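You operate a simulated robot arm through the tools that you are given. There is no shell and no other tool.

Carry out the task below with a simulated two-armed robot. There is one attempt and no reset: what you move stays moved.

JOB
On the left end of the hose bench, fold the cream cloth in half and then in half again.

It is judged by the outcome, as a careful person would: the job done as asked, and still so three seconds after it is handed in. It fails if anything else is knocked over, pushed out of place, dropped, spilled or broken. Flat cloth is picked up by pressing the open fingertips on it (5 to 10 N) and closing them slowly along it; thin cloth reads only 2 to 8 mm in the jaws.

ROBOT AND FRAMES
Two 7-joint arms with two-finger grippers on one trunk, on a base that moves. Base frame: it is fixed to the floor where the robot stands at the start and does not move with it; the origin is under the middle of the robot, x ahead of it, y to its left, z up; the surface under the hand at the start is at about z = 800. Units: mm, rad, N and s.
The left shoulder is at the start at [78, 151, 963], the right one opposite. With the tool pointing down near the work surface each hand reaches from about 280 to 800 mm from the robot's upright axis, wherever it stands, measured 20 degrees to its own side. Places, roughly: left end of the hose bench [500, 100, 800]. Payload 2.54 kg a hand.
The TCP of each hand is the grasp point between the finger pads, 30 mm short of the fingertips. In the tool frame z runs along the fingers and y along their closing line. The gripper opens to 116 mm; its body begins 95 mm behind the TCP.
Orientation is that of the tool frame in the base frame, as a unit quaternion [w, x, y, z]. With the fingers straight down and closing along the base's y, the tool's x points along the base's -x, its y along +y and its z along -z.

CONTROLS
- The arms move only by the tool send_rows. It takes "left_series", "right_series" or both (then of equal length, played together; a hand with none holds still); each is a list of rows, each a list of 7 numbers: the turn, a rotation vector about the tool's x, y, z in degrees, then the shift along the tool's x, y, z in mm, then the gripper command, from -1 (shut) to 1 (fully open), values between in proportion. In form: [[ax, ay, az, x, y, z, jaw], ...]. A call has 1 to 20 rows; each row shifts and turns the commanded pose from where the row before left it, along the tool's axes as they then stand. Each row takes 0.2 s and may step no farther than 50 mm and 0.15 rad from the row before; otherwise, or with a gripper value out of range, the whole call is refused. A pose out of reach is approached as far as the arm can. The call stops where the force on the tool passes 40 N (or 10 N more than at its start, if that is more) or the arm is blocked; 0.2 s more then pass. The fingers move at their own pace (about 72 mm/s each) and stop on an object; they squeeze with about 21 N. The grip force told is the motor's: it shows also when the fingers shut on nothing. Time passes only in rows, and 0.2 s behind the last, so rows that do not move let the fingers close. It gives the time, the measured TCP pose, the force on the tool (base axes), the opening and the grip force at its end, in the units of the frame above (readings bear some noise), with the torque about the TCP (base axes, N m) and any sound that the robot's microphone picked up.
- Cameras (640 x 400 px; columns grow to the right, rows downward): "scene" is now at [168.3, 32.5, 1107.7]; the picture's right is [0.37, -0.93, 0.00], its down [-0.38, -0.15, -0.91] and it looks along [0.85, 0.34, -0.41] (base axes); focal length 214 px, centre (320, 200). "left" rides on the left gripper at [69, 15, -122] in its tool frame; the picture's right is [-0.22, 0.98, 0.00], its down [-0.83, -0.18, -0.53] and it looks along [-0.52, -0.11, 0.85] (tool axes); focal length 251 px, centre (320, 200). "right" rides on the right gripper at [69, -15, -122] in its tool frame; the picture's right is [0.21, 0.98, 0.00], its down [-0.83, 0.18, -0.53] and it looks along [-0.52, 0.11, 0.85] (tool axes); focal length 251 px, centre (320, 200). There is no depth. A picture from a camera that has moved, and an enlarged one, comes with that camera's place and axes in the base frame and with its lens. The place of the scene camera against the robot may be out by one fixed shift of up to 25 mm in any direction.
- snapshot(camera): a new picture of that camera. The clock stands still meanwhile.
- lift_body(by): slides the trunk up (or, below 0, down) by that many mm; the arms and the scene camera ride with it, the base frame stays. It gives what a move gives, with no picture.
- drive_base(legs): drives the robot by 1 to 6 legs, each [ahead, left, turn to the left] in mm, mm and rad, along the robot's own axes; the way and the turn of a leg run together, so that a leg with both is an arc; at most 1500 mm and 3.142 rad a leg. The arms and the cameras ride along, it lands a little off, and it stops where it bumps. It gives what a move gives.
- pan_tilt(pan, tilt): turns the head with the scene camera to pan (to the left, within 1.396 rad either way) and tilt (down, from -0.506 to 1.204), counted from straight ahead of the robot. It gives what a move gives.
- zoom(camera, box): a new picture of the part [left, top, right, bottom] of that camera's present view, enlarged. The clock stands still meanwhile.
- finish_job(): hands the job in; it is judged then, once.

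Places have to be worked out from the pictures, the camera data and where the tool is seen. Open the grippers and draw the arms clear of the work before you hand the job in, unless the task says otherwise.

The tools are called as name(argument=value, ...) on one line, values as JSON. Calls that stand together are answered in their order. send_rows: Moves the arms, as the interface text tells. Its arguments: {"type":"object","properties":{"left_series":{"type":"array"},"right_series":{"type":"array"}},"required":[]} The other tools are called the same way: lift_body (by) moves the trunk up or down; drive_base (legs) drives the base; pan_tilt (pan, tilt) turns the head that bears the scene camera; snapshot (camera) takes a picture; zoom (camera, box) takes an enlarged picture of a part of a camera's view; finish_job () hands the job in.

At the start:

```text
t: 0.0
left_tool_pos: [518.3, 419.4, 1024.4]
left_orientation: [0.0, -0.001, 1.0, 0.001]
left_contact_force: [0.9, 0.5, -0.7]
left_ft_torque: [-0.01, 0.0, 0.01]
left_finger_gap: 116.1
left_gripper_force: 0.0
right_tool_pos: [516.1, -91.1, 958.6]
right_orientation: [0.0, 0.0, 1.0, 0.0]
right_contact_force: [0.0, -0.1, -0.6]
right_ft_torque: [-0.02, 0.02, 0.01]
right_finger_gap: 115.9
right_gripper_force: 0.0
trunk travel left (down, up): [-200.0, 89.0]
robot x, y, heading: [-1.3, -0.7, -0.003]
head pan, tilt (commanded): [0.377, 0.424]
```

scene: 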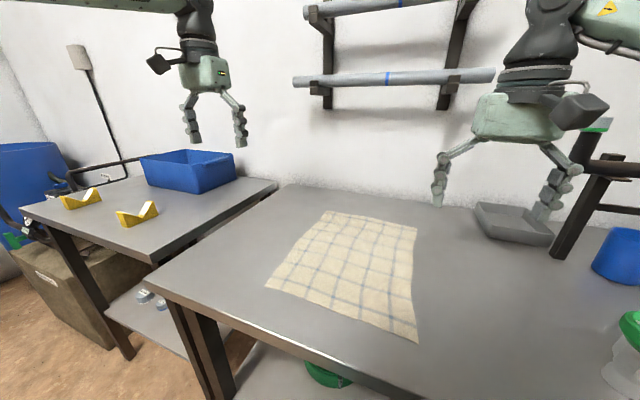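
right: 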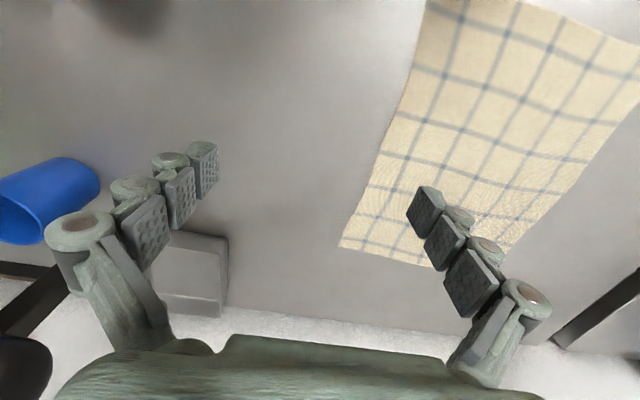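
left: 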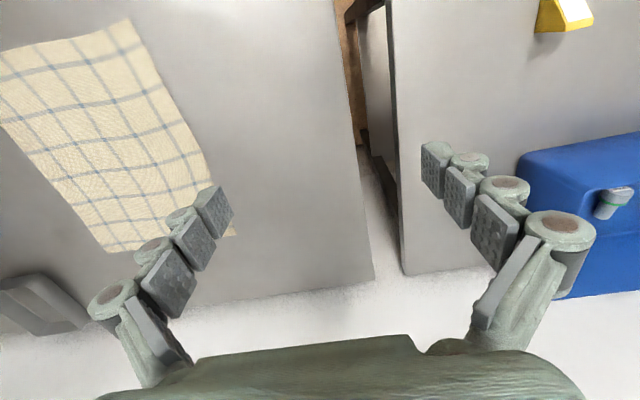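

The cloth looks nearly square to the robot, spanning roughly x 377–697 and y −23–230 by the wrist cameras. I turn the head toward it for a better look before touching anything.

pan_tilt(pan=0.15, tilt=0.75)

snapshot(camera="scene")

```text
t: 0.8
left_tool_pos: [518.5, 419.7, 1023.6]
left_orientation: [0.0, -0.001, 1.0, 0.001]
left_contact_force: [0.0, -0.6, -0.6]
left_ft_torque: [0.0, -0.02, 0.03]
left_finger_gap: 116.1
left_gripper_force: 0.0
right_tool_pos: [516.1, -90.3, 958.1]
right_orientation: [0.0, -0.001, 1.0, 0.001]
right_contact_force: [-0.5, -0.4, 0.7]
right_ft_torque: [0.0, 0.0, 0.01]
right_finger_gap: 115.9
right_gripper_force: 0.1
trunk travel left (down, up): [-200.0, 89.0]
robot x, y, heading: [-2.8, 0.7, -0.001]
head pan, tilt (commanded): [0.15, 0.75]
```

```text
taken
camera scene: at [164.5, 10.9, 1079.0], right [0.15, -0.99, 0.0], down [-0.67, -0.1, -0.73], along [0.72, 0.11, -0.68], focal length 214 px, centre (320, 200)
```

scene: 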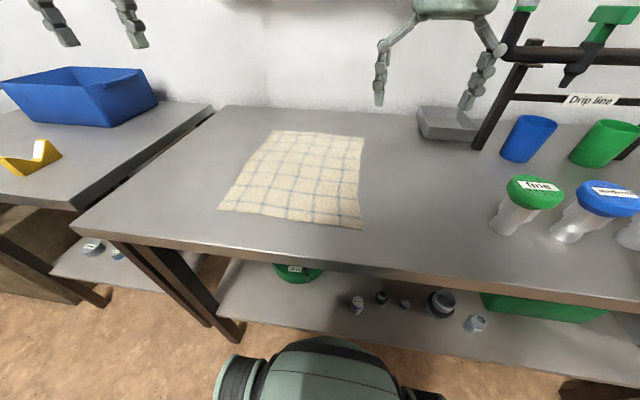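

Both views agree on the cloth (far edge about x 695, near edge about 377, y −23 to 230). I'll fold far edge to near edge, so I first bring both hands above the far corners with the jaws partly closed, staying well above the cloth.

send_rows(left_series=[[0, 0, 0, -10, -28, 12, -0.3], [0, 0, 0, -20, -28, 12, -0.3], [0, 0, 0, -20, -28, 12, -0.3], [0, 0, 0, -20, -28, 12, -0.3], [0, 0, 0, -20, -28, 12, -0.3], [0, 0, 0, -20, -28, 12, -0.3], [0, 0, 0, -20, -28, 12, -0.3], [0, 0, 0, -20, -28, 10, -0.3], [0, 0, 0, -15, 0, 0, -0.3], [0, 0, 0, 0, 0, 0, -0.3]], right_series=[[0, 0, 0, -10, 12.5, 3.5, -0.3], [0, 0, 0, -20, 12.5, 3.5, -0.3], [0, 0, 0, -20, 12.5, 3.5, -0.3], [0, 0, 0, -20, 12.5, 3.5, -0.3], [0, 0, 0, -20, 12.5, 3.5, -0.3], [0, 0, 0, -20, 12.5, 3.5, -0.3], [0, 0, 0, -20, 12.5, 3.5, -0.3], [0, 0, 0, -20, 12.5, 3.5, -0.3], [0, 0, 0, -15, 0, 0, -0.3], [0, 0, 0, 0, 0, 0, -0.3]])

snapshot(camera="left")

snapshot(camera="right")

snapshot(camera="scene")

```text
t: 3.0
left_tool_pos: [641.6, 218.3, 918.7]
left_orientation: [0.001, -0.001, 1.0, 0.0]
left_contact_force: [0.2, 0.4, -0.7]
left_ft_torque: [0.0, 0.01, 0.02]
left_finger_gap: 40.6
left_gripper_force: 0.0
left hand out of reach, approached as far as the arm can: row 7, 8, 9
right_tool_pos: [678.5, 8.9, 929.7]
right_orientation: [0.0, -0.001, 1.0, 0.001]
right_contact_force: [-0.2, 0.8, -0.4]
right_ft_torque: [0.02, 0.0, 0.01]
right_finger_gap: 40.5
right_gripper_force: 0.0
trunk travel left (down, up): [-200.0, 89.0]
robot x, y, heading: [-3.1, -0.5, -0.005]
head pan, tilt (commanded): [0.15, 0.75]
```

```text
taken
camera left: at [573.0, 233.5, 1040.3], right [0.21, 0.98, 0.0], down [0.82, -0.18, 0.54], along [0.52, -0.11, -0.84], focal length 251 px, centre (320, 200)
```

left: 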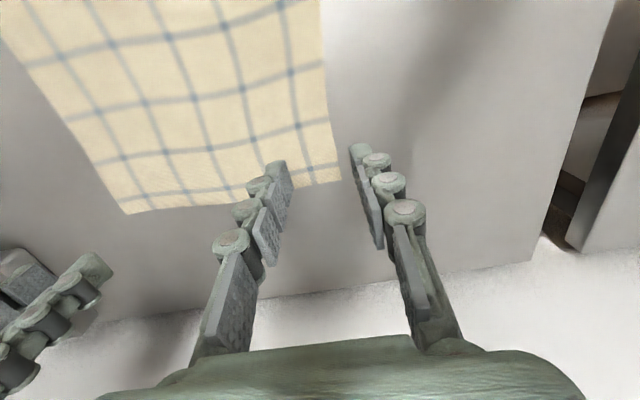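

```text
taken
camera right: at [609.8, -6.2, 1051.3], right [-0.21, 0.98, 0.0], down [0.83, 0.18, 0.53], along [0.52, 0.12, -0.85], focal length 251 px, centre (320, 200)
```

right: 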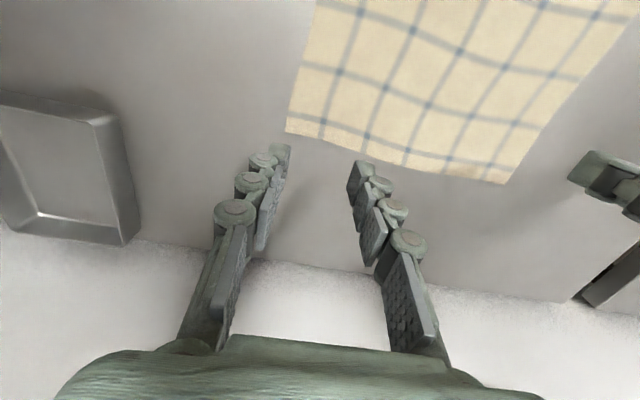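

```text
taken
camera scene: at [164.5, 10.9, 1078.9], right [0.15, -0.99, 0.0], down [-0.67, -0.1, -0.73], along [0.72, 0.11, -0.68], focal length 214 px, centre (320, 200)
```

scene: 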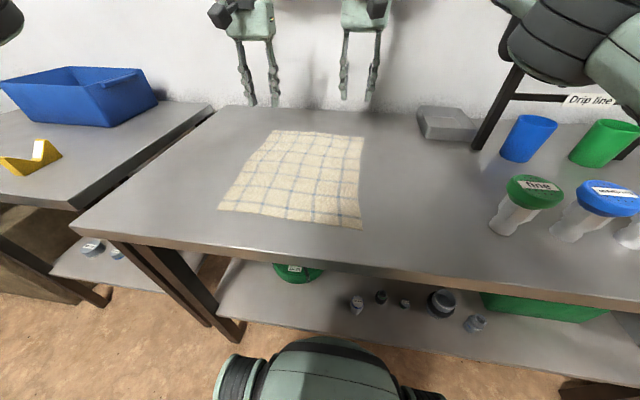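

The left hand stopped short at [642, 218], while the right reached the far corner fine. Before shifting the base to put the cloth between the shoulders, I look straight down to see the clearance between base and bench.

pan_tilt(pan=0.0, tilt=1.2)

snapshot(camera="scene")

pan_tilt(pan=0.6, tilt=0.9)

snapshot(camera="scene")

```text
t: 3.9
left_tool_pos: [643.6, 218.2, 918.2]
left_orientation: [0.002, -0.001, 1.0, -0.001]
left_contact_force: [0.5, 1.3, 0.1]
left_ft_torque: [-0.02, 0.02, -0.03]
left_finger_gap: 40.6
left_gripper_force: 0.0
right_tool_pos: [680.2, 9.3, 930.9]
right_orientation: [0.0, 0.0, 1.0, 0.001]
right_contact_force: [0.2, -1.0, 0.0]
right_ft_torque: [-0.02, 0.04, -0.04]
right_finger_gap: 40.5
right_gripper_force: 0.0
trunk travel left (down, up): [-200.0, 89.0]
robot x, y, heading: [0.2, -3.9, 0.001]
head pan, tilt (commanded): [0.0, 1.201]
```

```text
taken
camera scene: at [138.5, -1.5, 1047.2], right [0.0, -1.0, 0.0], down [-0.93, 0.0, -0.36], along [0.36, 0.0, -0.93], focal length 214 px, centre (320, 200)
```

scene: 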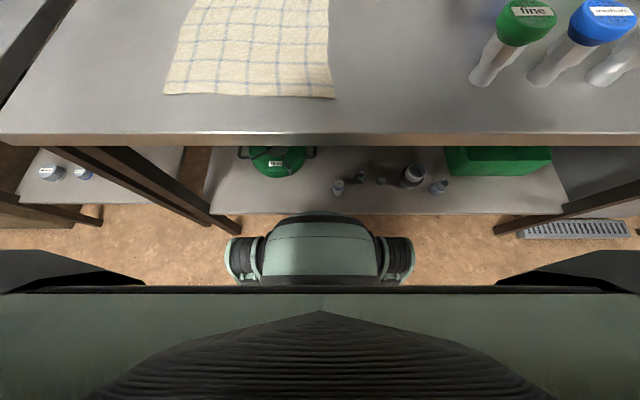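

```text
t: 4.9
left_tool_pos: [643.2, 219.0, 917.7]
left_orientation: [0.002, -0.001, 1.0, -0.001]
left_contact_force: [0.5, 0.0, -0.6]
left_ft_torque: [-0.02, -0.02, -0.02]
left_finger_gap: 40.8
left_gripper_force: 0.0
right_tool_pos: [678.4, 9.2, 931.2]
right_orientation: [0.0, 0.0, 1.0, 0.0]
right_contact_force: [-0.5, -0.4, -0.6]
right_ft_torque: [0.0, -0.01, -0.01]
right_finger_gap: 40.6
right_gripper_force: 0.0
trunk travel left (down, up): [-200.0, 89.0]
robot x, y, heading: [-0.3, -0.4, -0.005]
head pan, tilt (commanded): [0.6, 0.901]
```

```text
taken
camera scene: at [144.8, 41.1, 1067.0], right [0.56, -0.83, 0.0], down [-0.65, -0.44, -0.62], along [0.51, 0.35, -0.78], focal length 214 px, centre (320, 200)
```

scene: 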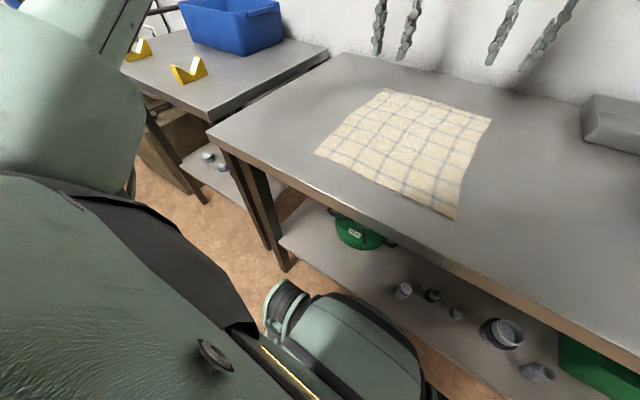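

The base sits close to the lower shelf and legs, so I'd rather not drive yet. I probe whether the left arm reaches farther when lower and slightly inward.

send_rows(left_series=[[0, 0, 0, 0, 0, 15, -0.3], [0, 0, 0, 0, -8, 15, -0.3], [0, 0, 0, 0, -8, 15, -0.3], [0, 0, 0, 0, -8, 5, -0.3], [0, 0, 0, -10, 0, 0, -0.3], [0, 0, 0, 0, 0, 0, -0.3]])

```text
t: 6.3
left_tool_pos: [639.9, 201.1, 867.0]
left_orientation: [0.001, -0.001, 1.0, -0.001]
left_contact_force: [0.9, 0.7, 0.3]
left_ft_torque: [0.03, 0.03, 0.0]
left_finger_gap: 40.7
left_gripper_force: 0.0
left hand out of reach, approached as far as the arm can: row 4, 5
right_tool_pos: [680.1, 8.4, 931.2]
right_orientation: [-0.001, 0.0, 1.0, 0.001]
right_contact_force: [-0.3, -0.5, -0.6]
right_ft_torque: [-0.03, 0.0, 0.02]
right_finger_gap: 40.6
right_gripper_force: 0.0
trunk travel left (down, up): [-200.0, 89.0]
robot x, y, heading: [0.1, -1.5, 0.004]
head pan, tilt (commanded): [0.6, 0.901]
```

The left arm seems held by its elbow posture rather than by distance. I draw it back toward the robot and inward and then extend again to let the arm reconfigure.

send_rows(left_series=[[0, 0, 0, 20, -5, -15, -0.3], [0, 0, 0, 35, -5, -15, -0.3], [0, 0, 0, 35, -10, -15, -0.3], [0, 0, 0, 35, -10, -10, -0.3], [0, 0, 0, 35, -5, 0, -0.3], [0, 0, 0, 0, 0, 0, -0.3], [0, 0, 0, 0, 0, 0, -0.3], [0, 0, 0, -35, 0, 5, -0.3], [0, 0, 0, -35, 5, 5, -0.3], [0, 0, 0, -35, 5, 10, -0.3], [0, 0, 0, -35, 5, 10, -0.3], [0, 0, 0, -25, 5, 5, -0.3], [0, 0, 0, -25, 5, 5, -0.3], [0, 0, 0, 0, 0, 0, -0.3]])

pan_tilt(pan=0.6, tilt=0.2)

snapshot(camera="scene")

```text
t: 9.3
left_tool_pos: [644.4, 208.4, 880.5]
left_orientation: [0.001, -0.001, 1.0, -0.001]
left_contact_force: [0.3, 0.5, 1.1]
left_ft_torque: [0.02, 0.01, 0.01]
left_finger_gap: 40.7
left_gripper_force: 0.1
left hand out of reach, approached as far as the arm can: row 12, 13
right_tool_pos: [678.3, 8.6, 931.5]
right_orientation: [-0.001, 0.0, 1.0, 0.001]
right_contact_force: [-0.6, 0.0, 0.5]
right_ft_torque: [0.01, 0.03, 0.0]
right_finger_gap: 40.6
right_gripper_force: 0.1
trunk travel left (down, up): [-200.0, 89.0]
robot x, y, heading: [4.3, 0.6, -0.001]
head pan, tilt (commanded): [0.6, 0.901]
```

```text
t: 10.4
left_tool_pos: [644.4, 209.5, 881.1]
left_orientation: [0.001, 0.001, 1.0, 0.0]
left_contact_force: [0.3, 1.1, 0.2]
left_ft_torque: [-0.02, 0.03, -0.02]
left_finger_gap: 40.8
left_gripper_force: 0.1
right_tool_pos: [678.7, 8.5, 930.8]
right_orientation: [0.0, 0.0, 1.0, 0.001]
right_contact_force: [-0.2, 0.9, -0.2]
right_ft_torque: [0.01, -0.01, -0.03]
right_finger_gap: 40.6
right_gripper_force: 0.1
trunk travel left (down, up): [-200.0, 89.0]
robot x, y, heading: [-2.1, 1.4, 0.0]
head pan, tilt (commanded): [0.6, 0.201]
```

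```text
taken
camera scene: at [159.4, 51.1, 1128.5], right [0.56, -0.83, 0.0], down [-0.17, -0.11, -0.98], along [0.81, 0.55, -0.2], focal length 214 px, centre (320, 200)
```

scene: 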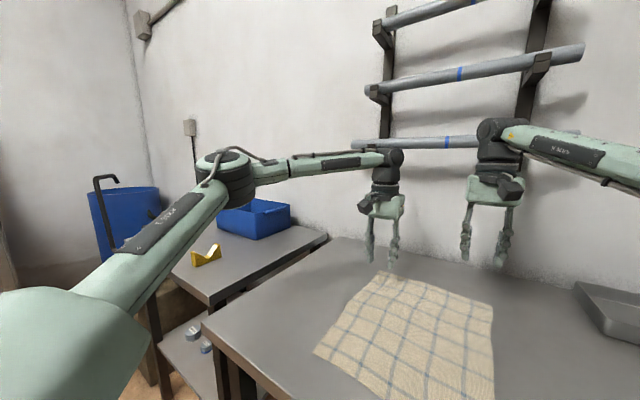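

The left elbow is out to the side and the arm is not straight, so a wrist limit is likely. I test whether yawing the left hand about 24° lets it extend farther in x.

send_rows(left_series=[[0, 0, 0, 10, 0, 0, -0.3], [0, 0, 8, 0, 0, 0, -0.3], [0, 0, 8, 0, 0, 0, -0.3], [0, 0, 8, 0, 0, 0, -0.3], [0, 0, 0, -18, 8, 0, -0.3], [0, 0, 0, -18, 8, 0, -0.3], [0, 0, 0, -9, 4, 0, -0.3], [0, 0, 0, 0, 0, 0, -0.3]])

```text
t: 12.2
left_tool_pos: [653.8, 225.5, 875.2]
left_orientation: [0.001, 0.208, 0.978, 0.001]
left_contact_force: [-0.6, 0.3, 0.4]
left_ft_torque: [0.01, 0.04, 0.02]
left_finger_gap: 40.7
left_gripper_force: 0.1
left hand out of reach, approached as far as the arm can: row 5, 6, 7
right_tool_pos: [679.8, 9.4, 931.0]
right_orientation: [0.0, 0.0, 1.0, 0.001]
right_contact_force: [0.0, -1.0, 0.1]
right_ft_torque: [0.0, -0.03, 0.0]
right_finger_gap: 40.7
right_gripper_force: 0.1
trunk travel left (down, up): [-200.0, 89.0]
robot x, y, heading: [2.9, -1.9, 0.002]
head pan, tilt (commanded): [0.6, 0.201]
```

Yaw barely changes the limit. I look at how the right arm, which does reach, is postured, to compare the elbows.

pan_tilt(pan=-0.5, tilt=0.2)

snapshot(camera="scene")

pan_tilt(pan=1.1, tilt=0.3)

snapshot(camera="scene")

```text
t: 13.5
left_tool_pos: [654.5, 225.1, 875.7]
left_orientation: [0.001, 0.207, 0.978, -0.001]
left_contact_force: [-0.5, -0.3, -0.3]
left_ft_torque: [-0.02, -0.02, 0.03]
left_finger_gap: 40.5
left_gripper_force: 0.1
right_tool_pos: [678.2, 9.5, 930.5]
right_orientation: [0.0, 0.0, 1.0, 0.0]
right_contact_force: [0.6, 0.0, -0.2]
right_ft_torque: [-0.02, -0.06, -0.01]
right_finger_gap: 40.6
right_gripper_force: 0.0
trunk travel left (down, up): [-200.0, 89.0]
robot x, y, heading: [-1.1, 0.5, -0.001]
head pan, tilt (commanded): [-0.499, 0.201]
```

```text
taken
camera scene: at [164.3, -46.0, 1128.6], right [-0.48, -0.88, 0.0], down [-0.18, 0.1, -0.98], along [0.86, -0.47, -0.2], focal length 214 px, centre (320, 200)
```

scene: 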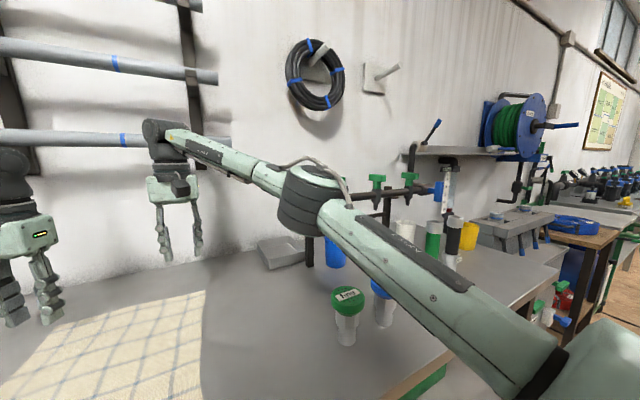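

```text
t: 15.2
left_tool_pos: [653.9, 226.3, 875.6]
left_orientation: [0.001, 0.207, 0.978, 0.0]
left_contact_force: [0.1, 0.4, -0.4]
left_ft_torque: [0.02, -0.03, 0.0]
left_finger_gap: 40.6
left_gripper_force: 0.1
right_tool_pos: [679.3, 10.2, 930.9]
right_orientation: [0.0, 0.0, 1.0, 0.001]
right_contact_force: [0.0, -0.1, 0.7]
right_ft_torque: [0.0, 0.0, -0.01]
right_finger_gap: 40.3
right_gripper_force: 0.0
trunk travel left (down, up): [-200.0, 89.0]
robot x, y, heading: [-0.4, 0.2, 0.002]
head pan, tilt (commanded): [1.1, 0.3]
```

```text
taken
camera scene: at [124.9, 81.7, 1119.3], right [0.89, -0.45, 0.0], down [-0.13, -0.26, -0.96], along [0.43, 0.85, -0.3], focal length 214 px, centre (320, 200)
```

scene: 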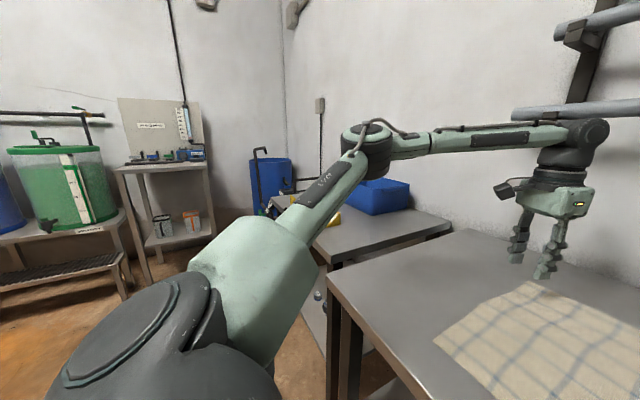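

Both arms carry the elbow out sideways, mirror-like. I use the right arm as a free test: move it outward to y about −90 at the same x, to see whether reach depends on how far inward the hand is.

send_rows(right_series=[[0, 0, 0, 0, -25, 15, -0.3], [0, 0, 0, 0, -25, 15, -0.3], [0, 0, 0, 0, -25, 15, -0.3], [0, 0, 0, 0, -25, 15, -0.3], [0, 0, 0, -12, 0, 0, -0.3], [0, 0, 0, 0, 0, 0, -0.3]])

```text
t: 16.6
left_tool_pos: [655.1, 226.9, 874.7]
left_orientation: [0.0, 0.208, 0.978, 0.0]
left_contact_force: [0.3, -0.8, -0.4]
left_ft_torque: [0.0, 0.0, 0.0]
left_finger_gap: 40.6
left_gripper_force: 0.0
right_tool_pos: [693.2, -90.0, 870.0]
right_orientation: [0.0, 0.0, 1.0, 0.001]
right_contact_force: [0.5, 0.5, 0.4]
right_ft_torque: [0.02, 0.0, 0.01]
right_finger_gap: 40.7
right_gripper_force: 0.0
trunk travel left (down, up): [-200.0, 89.0]
robot x, y, heading: [-0.3, 2.1, -0.003]
head pan, tilt (commanded): [1.1, 0.3]
```

The right hand reached [693, −90, 870] without trouble. I raise it and test the exact mirror of the left target ([690, −195] at z 930, well above the tray).

send_rows(right_series=[[0, 0, 0, 10, 0, -30, -0.3], [0, 0, 0, 20, 0, -30, -0.3], [0, 0, 0, 30, -15, -15, -0.3], [0, 0, 0, 0, -30, 0, -0.3], [0, 0, 0, 0, -30, 0, -0.3], [0, 0, 0, 0, -30, 0, -0.3], [0, 0, 0, -20, 0, 0, -0.3], [0, 0, 0, -20, 0, 0, -0.3], [0, 0, 0, -20, 0, 0, -0.3], [0, 0, 0, 0, 0, 0, -0.3]])

```text
t: 18.8
left_tool_pos: [656.1, 224.1, 874.0]
left_orientation: [0.001, 0.207, 0.978, 0.0]
left_contact_force: [0.1, -0.6, -0.8]
left_ft_torque: [-0.03, -0.01, -0.03]
left_finger_gap: 40.6
left_gripper_force: 0.1
right_tool_pos: [693.8, -200.5, 943.1]
right_orientation: [-0.001, 0.003, 1.0, -0.001]
right_contact_force: [12.1, 0.5, 1.4]
right_ft_torque: [-0.1, 1.57, 0.48]
right_finger_gap: 40.7
right_gripper_force: 0.2
trunk travel left (down, up): [-200.0, 89.0]
robot x, y, heading: [0.8, -0.3, -0.007]
head pan, tilt (commanded): [1.1, 0.3]
```

There's a 12 N contact on the right hand out there, so I back straight out the way I came and then look at what it met.

send_rows(right_series=[[0, 0, 0, 10, 0, 0, -0.3], [0, 0, 0, 20, 0, 0, -0.3], [0, 0, 0, 20, 0, 0, -0.3]])

snapshot(camera="right")

pan_tilt(pan=-0.35, tilt=0.3)

snapshot(camera="scene")

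```text
t: 19.1
left_tool_pos: [657.7, 225.8, 872.2]
left_orientation: [-0.001, 0.207, 0.978, -0.002]
left_contact_force: [-0.1, 0.4, -0.9]
left_ft_torque: [0.02, 0.0, 0.01]
left_finger_gap: 40.7
left_gripper_force: 0.2
right_tool_pos: [692.5, -195.3, 944.1]
right_orientation: [0.003, 0.0, 1.0, 0.001]
right_contact_force: [27.1, 4.3, 1.9]
right_ft_torque: [-0.53, 3.47, 1.02]
right_finger_gap: 40.5
right_gripper_force: 0.0
trunk travel left (down, up): [-200.0, 89.0]
robot x, y, heading: [1.1, -2.0, 0.001]
head pan, tilt (commanded): [1.1, 0.3]
stopped in row 1 (right hand): the force on the tool passed its limit at 60 N (the readings are from after the stop); the commanded pose is now the measured one
```

```text
taken
camera right: at [622.6, -211.6, 1064.3], right [-0.21, 0.98, 0.0], down [0.82, 0.18, 0.54], along [0.53, 0.12, -0.84], focal length 251 px, centre (320, 200)
```

right: 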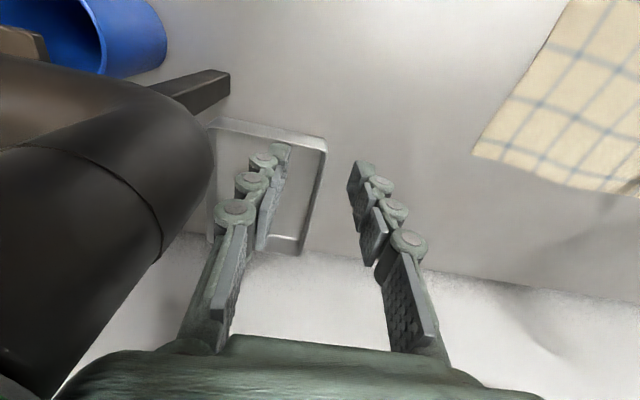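

```text
t: 20.7
left_tool_pos: [658.0, 226.4, 871.7]
left_orientation: [0.0, 0.208, 0.978, -0.002]
left_contact_force: [-0.1, -0.7, 0.3]
left_ft_torque: [0.0, -0.01, 0.0]
left_finger_gap: 40.7
left_gripper_force: 0.0
right_tool_pos: [692.1, -196.6, 943.9]
right_orientation: [0.002, 0.0, 1.0, 0.0]
right_contact_force: [31.2, 13.0, -0.3]
right_ft_torque: [-1.65, 3.98, 0.94]
right_finger_gap: 40.8
right_gripper_force: 0.0
trunk travel left (down, up): [-200.0, 89.0]
robot x, y, heading: [3.0, 2.4, -0.004]
head pan, tilt (commanded): [-0.351, 0.3]
```

```text
taken
camera scene: at [174.2, -32.6, 1118.7], right [-0.34, -0.94, 0.0], down [-0.28, 0.1, -0.95], along [0.9, -0.33, -0.3], focal length 214 px, centre (320, 200)
```

scene: 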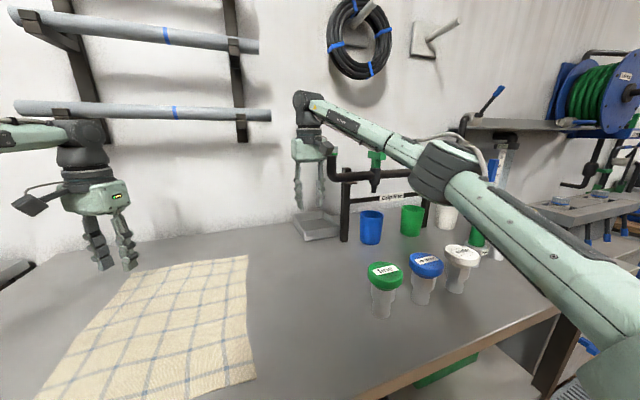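

The torque puts the contact about 128 mm above the TCP at the hand's −x/−y corner, so the drip-line pipe end is wedged there. The way out is +y (away from the pipe) with a touch of +x, in small steps.

send_rows(right_series=[[0, 0, 0, -4, 6, 0, -0.3], [0, 0, 0, -4, 8, 0, -0.3], [0, 0, 0, 0, 10, 0, -0.3], [0, 0, 0, 0, 10, 0, -0.3]])

snapshot(camera="right")

zoom(camera="scene", box=[260, 70, 460, 260])

```text
t: 21.7
left_tool_pos: [655.2, 226.0, 876.3]
left_orientation: [0.001, 0.207, 0.978, 0.0]
left_contact_force: [0.3, 0.5, 0.3]
left_ft_torque: [0.01, -0.01, 0.02]
left_finger_gap: 40.8
left_gripper_force: 0.1
right_tool_pos: [696.6, -164.2, 947.5]
right_orientation: [0.003, 0.002, 1.0, 0.001]
right_contact_force: [0.0, 0.4, -0.7]
right_ft_torque: [-0.03, 0.03, 0.03]
right_finger_gap: 40.5
right_gripper_force: 0.1
trunk travel left (down, up): [-200.0, 89.0]
robot x, y, heading: [-0.5, -0.6, 0.004]
head pan, tilt (commanded): [-0.351, 0.3]
```

```text
taken
camera right: at [626.2, -178.8, 1066.8], right [-0.21, 0.98, 0.0], down [0.82, 0.18, 0.54], along [0.53, 0.12, -0.84], focal length 251 px, centre (320, 200)
```

right: 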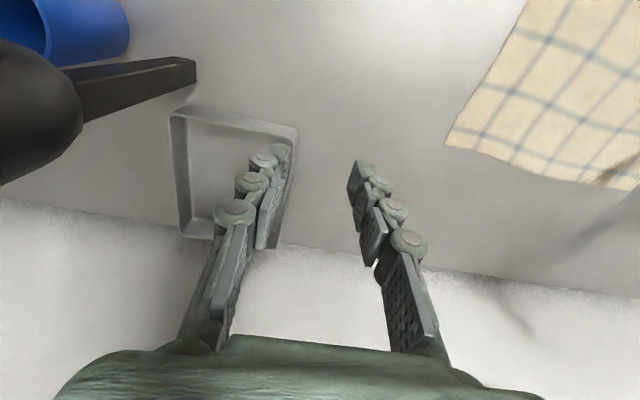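

```text
2.11 times, centred on (360, 165) of scene
camera zoom: at [170.9, -34.0, 1119.3], right [-0.34, -0.94, 0.0], down [-0.28, 0.1, -0.96], along [0.9, -0.33, -0.3], focal length 452 px, centre (236, 274)
```

zoom: 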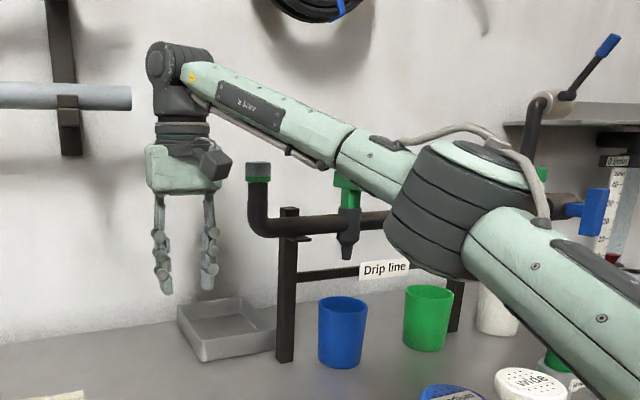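

Free again with zero force, and the drip line stands as before; I'll keep the right hand clear of there. Since the right arm could reach the mirror point, I bring the left hand through the mirror of the right's start pose and extend from there.

send_rows(left_series=[[0, 0, -8, 30, -15, -20, -0.3], [0, 0, -8, 30, -20, -20, -0.3], [0, 0, -8, 30, -25, -20, -0.3], [0, 0, 0, 30, -30, -20, -0.3], [0, 0, 0, 20, -30, 0, -0.3], [0, 0, 0, 0, -20, 0, -0.3], [0, 0, 0, 0, 0, 0, -0.3], [0, 0, 0, -30, 0, 5, -0.3], [0, 0, 0, -30, 0, 10, -0.3], [0, 0, 0, -30, 0, 10, -0.3], [0, 0, 0, -30, 0, 10, -0.3], [0, 0, 0, -20, 0, 10, -0.3], [0, 0, 0, -15, 0, 10, -0.3], [0, 0, 0, 0, 0, 0, -0.3]], right_series=[[0, 0, 0, 0, 10, 0, -0.3], [0, 0, 0, 10, 10, 0, -0.3], [0, 0, 0, 10, 0, 0, -0.3], [0, 0, 0, 0, 0, 0, -0.3], [0, 0, 0, 0, 0, 0, -0.3], [0, 0, 0, 0, 0, 0, -0.3], [0, 0, 0, 0, 0, 0, -0.3], [0, 0, 0, 0, 0, 0, -0.3], [0, 0, 0, 0, 0, 0, -0.3], [0, 0, 0, 0, 0, 0, -0.3], [0, 0, 0, 0, 0, 0, -0.3], [0, 0, 0, 0, 0, 0, -0.3], [0, 0, 0, 0, 0, 0, -0.3], [0, 0, 0, 0, 0, 0, -0.3]])

```text
t: 24.7
left_tool_pos: [566.8, 143.0, 944.1]
left_orientation: [0.001, 0.0, 1.0, 0.0]
left_contact_force: [0.4, 0.7, -0.4]
left_ft_torque: [0.01, -0.01, 0.01]
left_finger_gap: 40.9
left_gripper_force: 0.1
left hand out of reach, approached as far as the arm can: row 8, 9, 10, 11, 12, 13
right_tool_pos: [677.4, -140.8, 946.1]
right_orientation: [0.003, 0.003, 1.0, 0.001]
right_contact_force: [0.2, 0.4, 0.4]
right_ft_torque: [0.01, 0.03, -0.02]
right_finger_gap: 40.4
right_gripper_force: 0.1
trunk travel left (down, up): [-200.0, 89.0]
robot x, y, heading: [2.7, -0.4, -0.002]
head pan, tilt (commanded): [-0.351, 0.3]
```

The left limit gets tighter the farther inward it goes, so it's a joint limit tied to direction. I test the opposite yaw (hand turned the other way) from here.

send_rows(left_series=[[0, 0, -8, 0, 0, 0, -0.3], [0, 0, -8, 0, 0, 0, -0.3], [0, 0, -8, 0, 0, 0, -0.3], [0, 0, 0, -18, -8, 3, -0.3], [0, 0, 0, -18, -8, 3, -0.3], [0, 0, 0, -18, -8, 3, -0.3], [0, 0, 0, -18, -8, 3, -0.3], [0, 0, 0, 0, 0, 0, -0.3]])

```text
t: 26.5
left_tool_pos: [567.1, 143.5, 943.8]
left_orientation: [0.001, -0.208, 0.978, 0.0]
left_contact_force: [0.0, 0.5, 0.9]
left_ft_torque: [-0.04, 0.01, 0.0]
left_finger_gap: 40.4
left_gripper_force: 0.0
left hand out of reach, approached as far as the arm can: row 4, 5, 6, 7
right_tool_pos: [677.7, -143.6, 946.6]
right_orientation: [0.004, 0.001, 1.0, 0.001]
right_contact_force: [0.6, -0.1, 0.7]
right_ft_torque: [-0.01, 0.01, 0.03]
right_finger_gap: 40.6
right_gripper_force: 0.0
trunk travel left (down, up): [-200.0, 89.0]
robot x, y, heading: [3.1, 0.0, -0.0]
head pan, tilt (commanded): [-0.351, 0.3]
```

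Yaw has no effect at all on it. I look at the left arm's present posture from the head camera.

pan_tilt(pan=0.9, tilt=0.25)

snapshot(camera="scene")

snapshot(camera="left")

```text
t: 27.9
left_tool_pos: [566.0, 142.4, 943.9]
left_orientation: [0.001, -0.208, 0.978, -0.001]
left_contact_force: [-0.2, -0.1, -1.0]
left_ft_torque: [0.01, 0.0, 0.0]
left_finger_gap: 40.6
left_gripper_force: 0.1
right_tool_pos: [677.1, -141.6, 946.3]
right_orientation: [0.004, 0.0, 1.0, 0.001]
right_contact_force: [-0.4, 0.7, 0.4]
right_ft_torque: [-0.01, 0.01, 0.03]
right_finger_gap: 40.7
right_gripper_force: 0.0
trunk travel left (down, up): [-200.0, 89.0]
robot x, y, heading: [2.0, 2.0, -0.001]
head pan, tilt (commanded): [0.901, 0.25]
```

```text
taken
camera scene: at [141.3, 71.2, 1124.0], right [0.78, -0.62, 0.0], down [-0.15, -0.19, -0.97], along [0.6, 0.76, -0.25], focal length 214 px, centre (320, 200)
```

scene: 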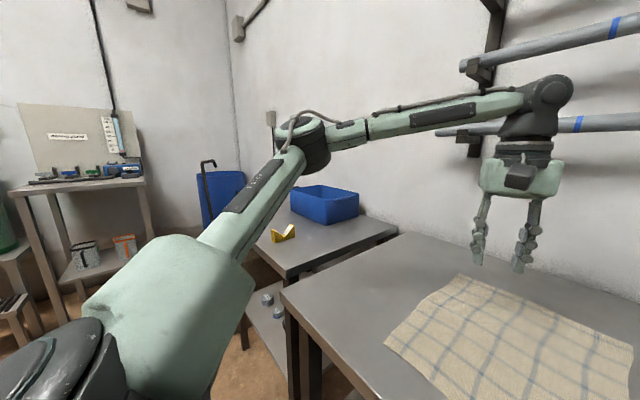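

```text
taken
camera left: at [497.1, 128.3, 1066.1], right [-0.2, 0.98, 0.0], down [0.83, 0.17, 0.54], along [0.52, 0.11, -0.84], focal length 251 px, centre (320, 200)
```

left: 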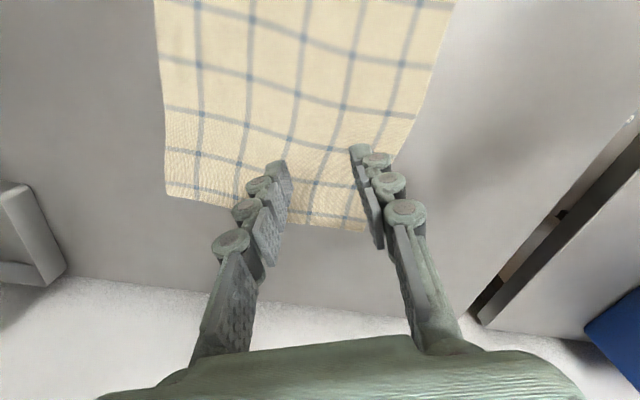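

The elbow estimates show the left upper arm stuck at about 40° outward, so it can't extend straight-down to the far edge; leaning its fingers forward pulls the wrist back into reach. I tilt both hands ~16° (fingers forward) and bring them above the far corners, y≈198 and y≈11.

send_rows(left_series=[[0, 0, 8, 0, 0, 0, -0.3], [0, 0, 8, 0, 0, 0, -0.3], [0, 0, 8, 0, 0, 0, -0.3], [0, -8, 0, 0, 0, 0, -0.3], [0, -8, 0, 0, 0, 0, -0.3], [0, 0, 0, -19, 11.2, 14.7, -0.3], [0, 0, 0, -19, 11.2, 14.7, -0.3], [0, 0, 0, -19, 11.2, 14.7, -0.3], [0, 0, 0, -19, 11.2, 14.7, -0.3], [0, 0, 0, -19, 11.2, 14.7, -0.3], [0, 0, 0, 0, 0, 0, -0.3]], right_series=[[0, 0, 0, 0, 0, 0, -0.3], [0, -8, 0, 0, 0, 0, -0.3], [0, -8, 0, 0, 0, 0, -0.3], [0, 0, 0, 3.5, 30.6, 8.7, -0.3], [0, 0, 0, 3.5, 30.6, 8.7, -0.3], [0, 0, 0, 3.5, 30.6, 8.7, -0.3], [0, 0, 0, 3.5, 30.6, 8.7, -0.3], [0, 0, 0, 3.5, 30.6, 8.7, -0.3], [0, 0, 0, 0, 0, 0, -0.3], [0, 0, 0, 0, 0, 0, -0.3], [0, 0, 0, 0, 0, 0, -0.3]])

snapshot(camera="left")

snapshot(camera="right")

```text
t: 30.4
left_tool_pos: [680.6, 199.0, 901.8]
left_orientation: [0.141, 0.0, 0.99, 0.0]
left_contact_force: [0.5, 0.1, 1.1]
left_ft_torque: [-0.03, 0.04, 0.01]
left_finger_gap: 40.8
left_gripper_force: 0.1
right_tool_pos: [674.1, 11.0, 900.7]
right_orientation: [0.142, 0.002, 0.99, 0.0]
right_contact_force: [0.7, -0.8, -0.5]
right_ft_torque: [-0.01, 0.02, 0.0]
right_finger_gap: 40.5
right_gripper_force: 0.1
trunk travel left (down, up): [-200.0, 89.0]
robot x, y, heading: [0.3, -2.6, 0.001]
head pan, tilt (commanded): [0.901, 0.25]
```

```text
taken
camera left: at [580.4, 214.1, 999.7], right [0.21, 0.98, 0.06], down [0.65, -0.18, 0.74], along [0.74, -0.11, -0.67], focal length 251 px, centre (320, 200)
```

left: 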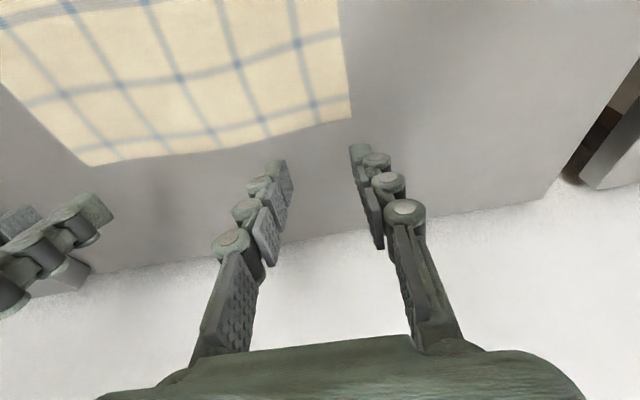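

```text
taken
camera right: at [573.8, -3.6, 996.7], right [-0.2, 0.98, -0.06], down [0.64, 0.18, 0.75], along [0.74, 0.11, -0.66], focal length 251 px, centre (320, 200)
```

right: 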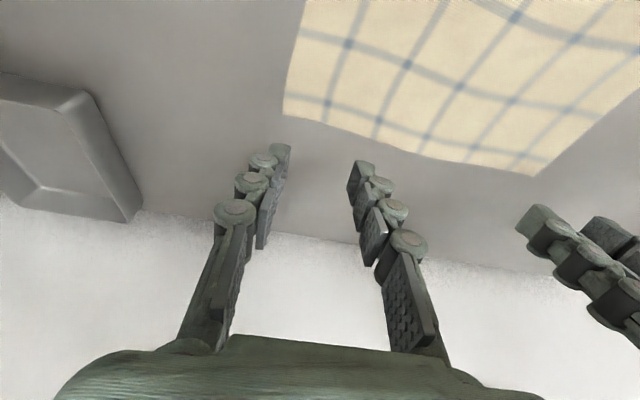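

Left now reaches with the tilt, and the edge lies at x≈700 (left) and ≈691 (right). I lower both hands to just above the cloth, shifting 5 mm forward so the tips land ~14 mm inside the edge.

send_rows(left_series=[[0, 0, 0, 2.4, 0, 12, -0.3], [0, 0, 0, 2.4, 0, 12, -0.3], [0, 0, 0, 2.4, 0, 12, -0.3], [0, 0, 0, 2.4, 0, 12, -0.3], [0, 0, 0, 2.4, 0, 11, -0.3], [0, 0, 0, 0, 0, 0, -0.3]], right_series=[[0, 0, 0, 2.4, 0, 12, -0.3], [0, 0, 0, 2.4, 0, 12, -0.3], [0, 0, 0, 2.4, 0, 12, -0.3], [0, 0, 0, 2.4, 0, 12, -0.3], [0, 0, 0, 2.4, 0, 11, -0.3], [0, 0, 0, 0, 0, 0, -0.3]])

snapshot(camera="left")

snapshot(camera="right")

```text
t: 31.8
left_tool_pos: [683.6, 200.7, 837.5]
left_orientation: [0.14, 0.0, 0.99, -0.002]
left_contact_force: [0.6, -0.7, -0.1]
left_ft_torque: [-0.03, -0.01, -0.04]
left_finger_gap: 40.4
left_gripper_force: 0.0
right_tool_pos: [679.4, 10.0, 840.8]
right_orientation: [0.144, 0.002, 0.99, 0.001]
right_contact_force: [0.5, 0.7, -0.2]
right_ft_torque: [0.01, 0.02, -0.02]
right_finger_gap: 40.5
right_gripper_force: 0.1
trunk travel left (down, up): [-200.0, 89.0]
robot x, y, heading: [-1.5, -0.8, -0.0]
head pan, tilt (commanded): [0.901, 0.25]
```

```text
taken
camera left: at [582.5, 214.9, 936.3], right [0.21, 0.98, 0.06], down [0.65, -0.18, 0.74], along [0.74, -0.11, -0.67], focal length 251 px, centre (320, 200)
```

left: 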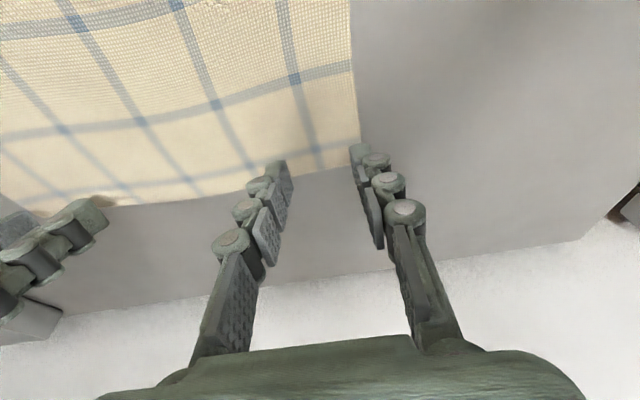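

```text
taken
camera right: at [577.8, -6.2, 936.5], right [-0.2, 0.98, -0.06], down [0.64, 0.18, 0.75], along [0.74, 0.11, -0.66], focal length 251 px, centre (320, 200)
```

right: 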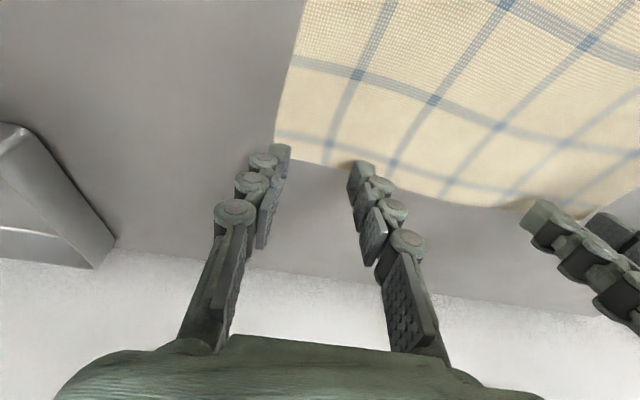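

The outer fingertips are nearly off the corners, so I shift the left hand to y≈192 and the right to y≈20 (and 3 mm back), then go down a few millimetres toward contact.

send_rows(left_series=[[0, 0, 0, -1, -4.4, 0, -0.3], [0, 0, 0, -1, -4.4, 0, -0.3], [0, 0, 0, 0.55, 0, 1.92, -0.3], [0, 0, 0, 0, 0, 0, -0.3]], right_series=[[0, 0, 0, 1.5, 5, 0, -0.3], [0, 0, 0, 1.5, 5, 0, -0.3], [0, 0, 0, 1.1, 0, 4, -0.3], [0, 0, 0, 0, 0, 0, -0.3]])

```text
t: 32.8
left_tool_pos: [685.3, 190.5, 835.4]
left_orientation: [0.14, 0.0, 0.99, 0.0]
left_contact_force: [0.1, -0.3, 0.4]
left_ft_torque: [0.04, 0.02, 0.03]
left_finger_gap: 40.7
left_gripper_force: 0.0
right_tool_pos: [676.4, 18.0, 835.5]
right_orientation: [0.143, 0.001, 0.99, 0.001]
right_contact_force: [-0.3, 0.0, -0.2]
right_ft_torque: [-0.01, -0.01, 0.02]
right_finger_gap: 40.4
right_gripper_force: 0.0
trunk travel left (down, up): [-200.0, 89.0]
robot x, y, heading: [-2.6, -3.0, 0.002]
head pan, tilt (commanded): [0.901, 0.25]
```

No contact yet at z≈835. I continue down 1 mm per row, watching the forces.

send_rows(left_series=[[0, 0, 0, 0.27, 0, 0.96, -0.3], [0, 0, 0, 0.27, 0, 0.96, -0.3], [0, 0, 0, 0.27, 0, 0.96, -0.3], [0, 0, 0, 0, 0, 0, -0.3]], right_series=[[0, 0, 0, 0.27, 0, 0.96, -0.3], [0, 0, 0, 0.27, 0, 0.96, -0.3], [0, 0, 0, 0.27, 0, 0.96, -0.3], [0, 0, 0, 0, 0, 0, -0.3]])

```text
t: 33.8
left_tool_pos: [684.3, 189.9, 833.5]
left_orientation: [0.14, 0.0, 0.99, 0.0]
left_contact_force: [0.0, 0.5, 0.0]
left_ft_torque: [-0.03, -0.02, -0.01]
left_finger_gap: 40.6
left_gripper_force: 0.0
right_tool_pos: [675.5, 19.8, 833.5]
right_orientation: [0.143, 0.002, 0.99, 0.001]
right_contact_force: [0.1, -0.5, 0.6]
right_ft_torque: [0.0, 0.02, -0.01]
right_finger_gap: 40.7
right_gripper_force: 0.0
trunk travel left (down, up): [-200.0, 89.0]
robot x, y, heading: [-4.5, -1.6, 0.001]
head pan, tilt (commanded): [0.901, 0.25]
```

send_rows(left_series=[[0, 0, 0, 0.27, 0, 0.96, -0.3], [0, 0, 0, 0.27, 0, 0.96, -0.3], [0, 0, 0, 0, 0, 0, -0.3]], right_series=[[0, 0, 0, 0.27, 0, 0.96, -0.3], [0, 0, 0, 0.27, 0, 0.96, -0.3], [0, 0, 0, 0, 0, 0, -0.3]])

```text
t: 34.5
left_tool_pos: [684.9, 189.2, 833.0]
left_orientation: [0.14, 0.0, 0.99, 0.0]
left_contact_force: [0.8, 0.2, 3.5]
left_ft_torque: [0.12, -0.01, 0.02]
left_finger_gap: 40.7
left_gripper_force: 0.1
right_tool_pos: [675.8, 18.8, 832.7]
right_orientation: [0.145, 0.002, 0.989, 0.001]
right_contact_force: [0.9, -0.8, 8.2]
right_ft_torque: [-0.05, -0.03, 0.02]
right_finger_gap: 41.1
right_gripper_force: 0.4
trunk travel left (down, up): [-200.0, 89.0]
robot x, y, heading: [-0.8, 1.8, 0.008]
head pan, tilt (commanded): [0.901, 0.25]
```

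Contact now: left 3.5 N, right 8.2 N. I press the left a bit more and close both hands slowly along the cloth.

send_rows(left_series=[[0, 0, 0, 0.25, 0, 0.9, -0.3], [0, 0, 0, 0, 0, 0, -0.36], [0, 0, 0, 0, 0, 0, -0.42], [0, 0, 0, 0, 0, 0, -0.48], [0, 0, 0, 0, 0, 0, -0.54], [0, 0, 0, 0, 0, 0, -0.6]], right_series=[[0, 0, 0, 0, 0, 0, -0.3], [0, 0, 0, 0, 0, 0, -0.36], [0, 0, 0, 0, 0, 0, -0.42], [0, 0, 0, 0, 0, 0, -0.48], [0, 0, 0, 0, 0, 0, -0.54], [0, 0, 0, 0, 0, 0, -0.6]])

snapshot(camera="left")

snapshot(camera="right")

```text
t: 36.0
left_tool_pos: [684.8, 189.4, 833.0]
left_orientation: [0.141, 0.0, 0.99, 0.0]
left_contact_force: [0.1, -1.7, 4.2]
left_ft_torque: [-0.05, 0.0, 0.0]
left_finger_gap: 23.0
left_gripper_force: 0.1
right_tool_pos: [675.5, 17.9, 833.1]
right_orientation: [0.144, 0.001, 0.99, 0.001]
right_contact_force: [1.2, 1.1, 11.5]
right_ft_torque: [-0.07, 0.05, 0.02]
right_finger_gap: 24.1
right_gripper_force: 0.2
trunk travel left (down, up): [-200.0, 89.0]
robot x, y, heading: [2.2, 0.2, 0.005]
head pan, tilt (commanded): [0.901, 0.25]
```

```text
taken
camera left: at [583.6, 204.4, 930.6], right [0.21, 0.98, 0.06], down [0.64, -0.18, 0.74], along [0.74, -0.11, -0.67], focal length 251 px, centre (320, 200)
```

left: 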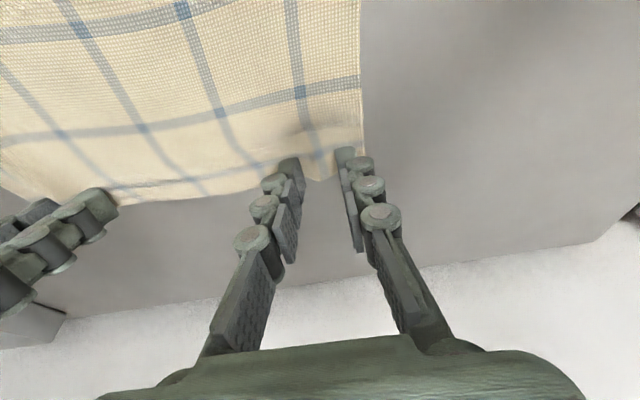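

```text
taken
camera right: at [573.8, 3.0, 928.2], right [-0.2, 0.98, -0.06], down [0.64, 0.18, 0.75], along [0.74, 0.11, -0.66], focal length 251 px, centre (320, 200)
```

right: 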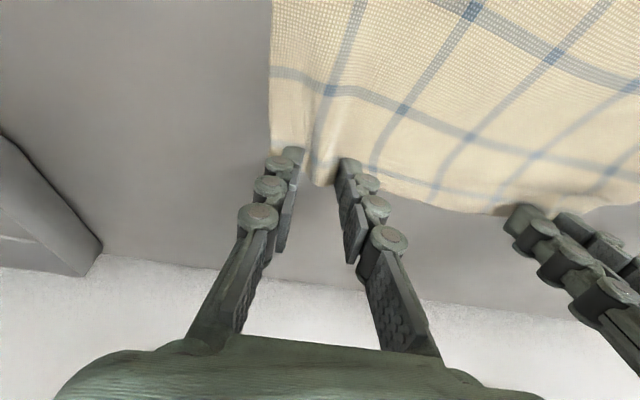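

Ridges are forming between both pairs of fingertips. I keep closing slowly to a full squeeze.

send_rows(left_series=[[0, 0, 0, 0.1, 0, 0.4, -0.66], [0, 0, 0, 0, 0, 0, -0.72], [0, 0, 0, 0, 0, 0, -0.78], [0, 0, 0, 0, 0, 0, -0.84], [0, 0, 0, 0, 0, 0, -0.9], [0, 0, 0, 0, 0, 0, -0.96], [0, 0, 0, 0, 0, 0, -1], [0, 0, 0, 0, 0, 0, -1], [0, 0, 0, 0, 0, 0, -1]], right_series=[[0, 0, 0, 0, 0, 0, -0.66], [0, 0, 0, 0, 0, 0, -0.72], [0, 0, 0, 0, 0, 0, -0.78], [0, 0, 0, 0, 0, 0, -0.84], [0, 0, 0, 0, 0, 0, -0.9], [0, 0, 0, 0, 0, 0, -0.96], [0, 0, 0, 0, 0, 0, -1], [0, 0, 0, 0, 0, 0, -1], [0, 0, 0, 0, 0, 0, -1]])

snapshot(camera="left")

snapshot(camera="right")

```text
t: 38.0
left_tool_pos: [685.2, 189.4, 831.1]
left_orientation: [0.14, 0.001, 0.99, 0.0]
left_contact_force: [-0.8, 0.3, 0.6]
left_ft_torque: [0.02, -0.03, 0.0]
left_finger_gap: 0.1
left_gripper_force: 21.4
right_tool_pos: [676.8, 19.0, 831.7]
right_orientation: [0.143, 0.002, 0.99, 0.001]
right_contact_force: [-0.7, 0.1, 4.1]
right_ft_torque: [-0.04, 0.04, 0.0]
right_finger_gap: 2.3
right_gripper_force: 21.6
trunk travel left (down, up): [-200.0, 89.0]
robot x, y, heading: [-0.4, -1.7, -0.003]
head pan, tilt (commanded): [0.901, 0.25]
```

```text
taken
camera left: at [584.8, 205.0, 928.7], right [0.21, 0.98, 0.06], down [0.65, -0.18, 0.74], along [0.74, -0.11, -0.67], focal length 251 px, centre (320, 200)
```

left: 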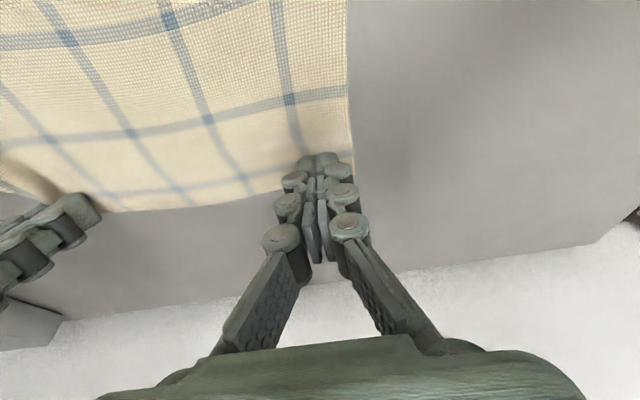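

```text
taken
camera right: at [574.7, 2.9, 927.0], right [-0.2, 0.98, -0.06], down [0.64, 0.18, 0.75], along [0.74, 0.11, -0.66], focal length 251 px, centre (320, 200)
```

right: 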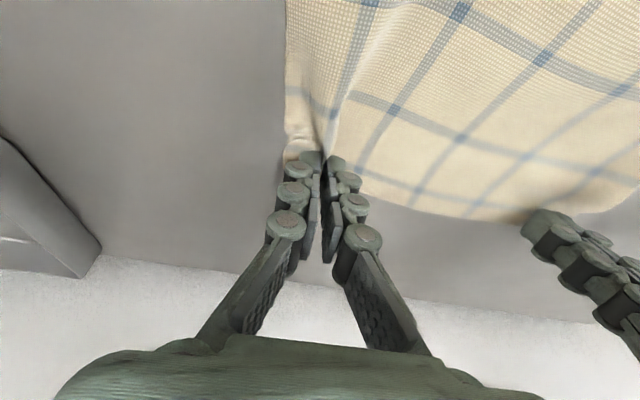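

The right has the cloth (gap 2.3 mm), but the left slipped off it (gap 0.1). I lift the left slightly, reopen, move 4 mm farther onto the cloth, and press again.

send_rows(left_series=[[0, 0, 0, 2, 0, -6, -1], [0, 0, 0, 2, 0, 0, -0.25], [0, 0, 0, 0, 0, 0, -0.25], [0, 0, 0, 0, 0, 0, -0.25], [0, 0, 0, 1, 0, 3.2, -0.25], [0, 0, 0, 0.5, 0, 2, -0.25], [0, 0, 0, 0.25, 0, 1, -0.25], [0, 0, 0, 0, 0, 0, -0.25]])

```text
t: 39.8
left_tool_pos: [679.7, 187.8, 832.8]
left_orientation: [0.144, 0.0, 0.99, -0.001]
left_contact_force: [2.2, -1.4, 15.7]
left_ft_torque: [-0.28, -0.08, 0.06]
left_finger_gap: 44.2
left_gripper_force: 0.4
right_tool_pos: [675.0, 18.3, 831.5]
right_orientation: [0.144, 0.002, 0.99, 0.001]
right_contact_force: [-0.8, -0.8, -0.4]
right_ft_torque: [0.02, 0.01, 0.01]
right_finger_gap: 2.8
right_gripper_force: 19.2
trunk travel left (down, up): [-200.0, 89.0]
robot x, y, heading: [1.4, -2.4, 0.003]
head pan, tilt (commanded): [0.901, 0.25]
```

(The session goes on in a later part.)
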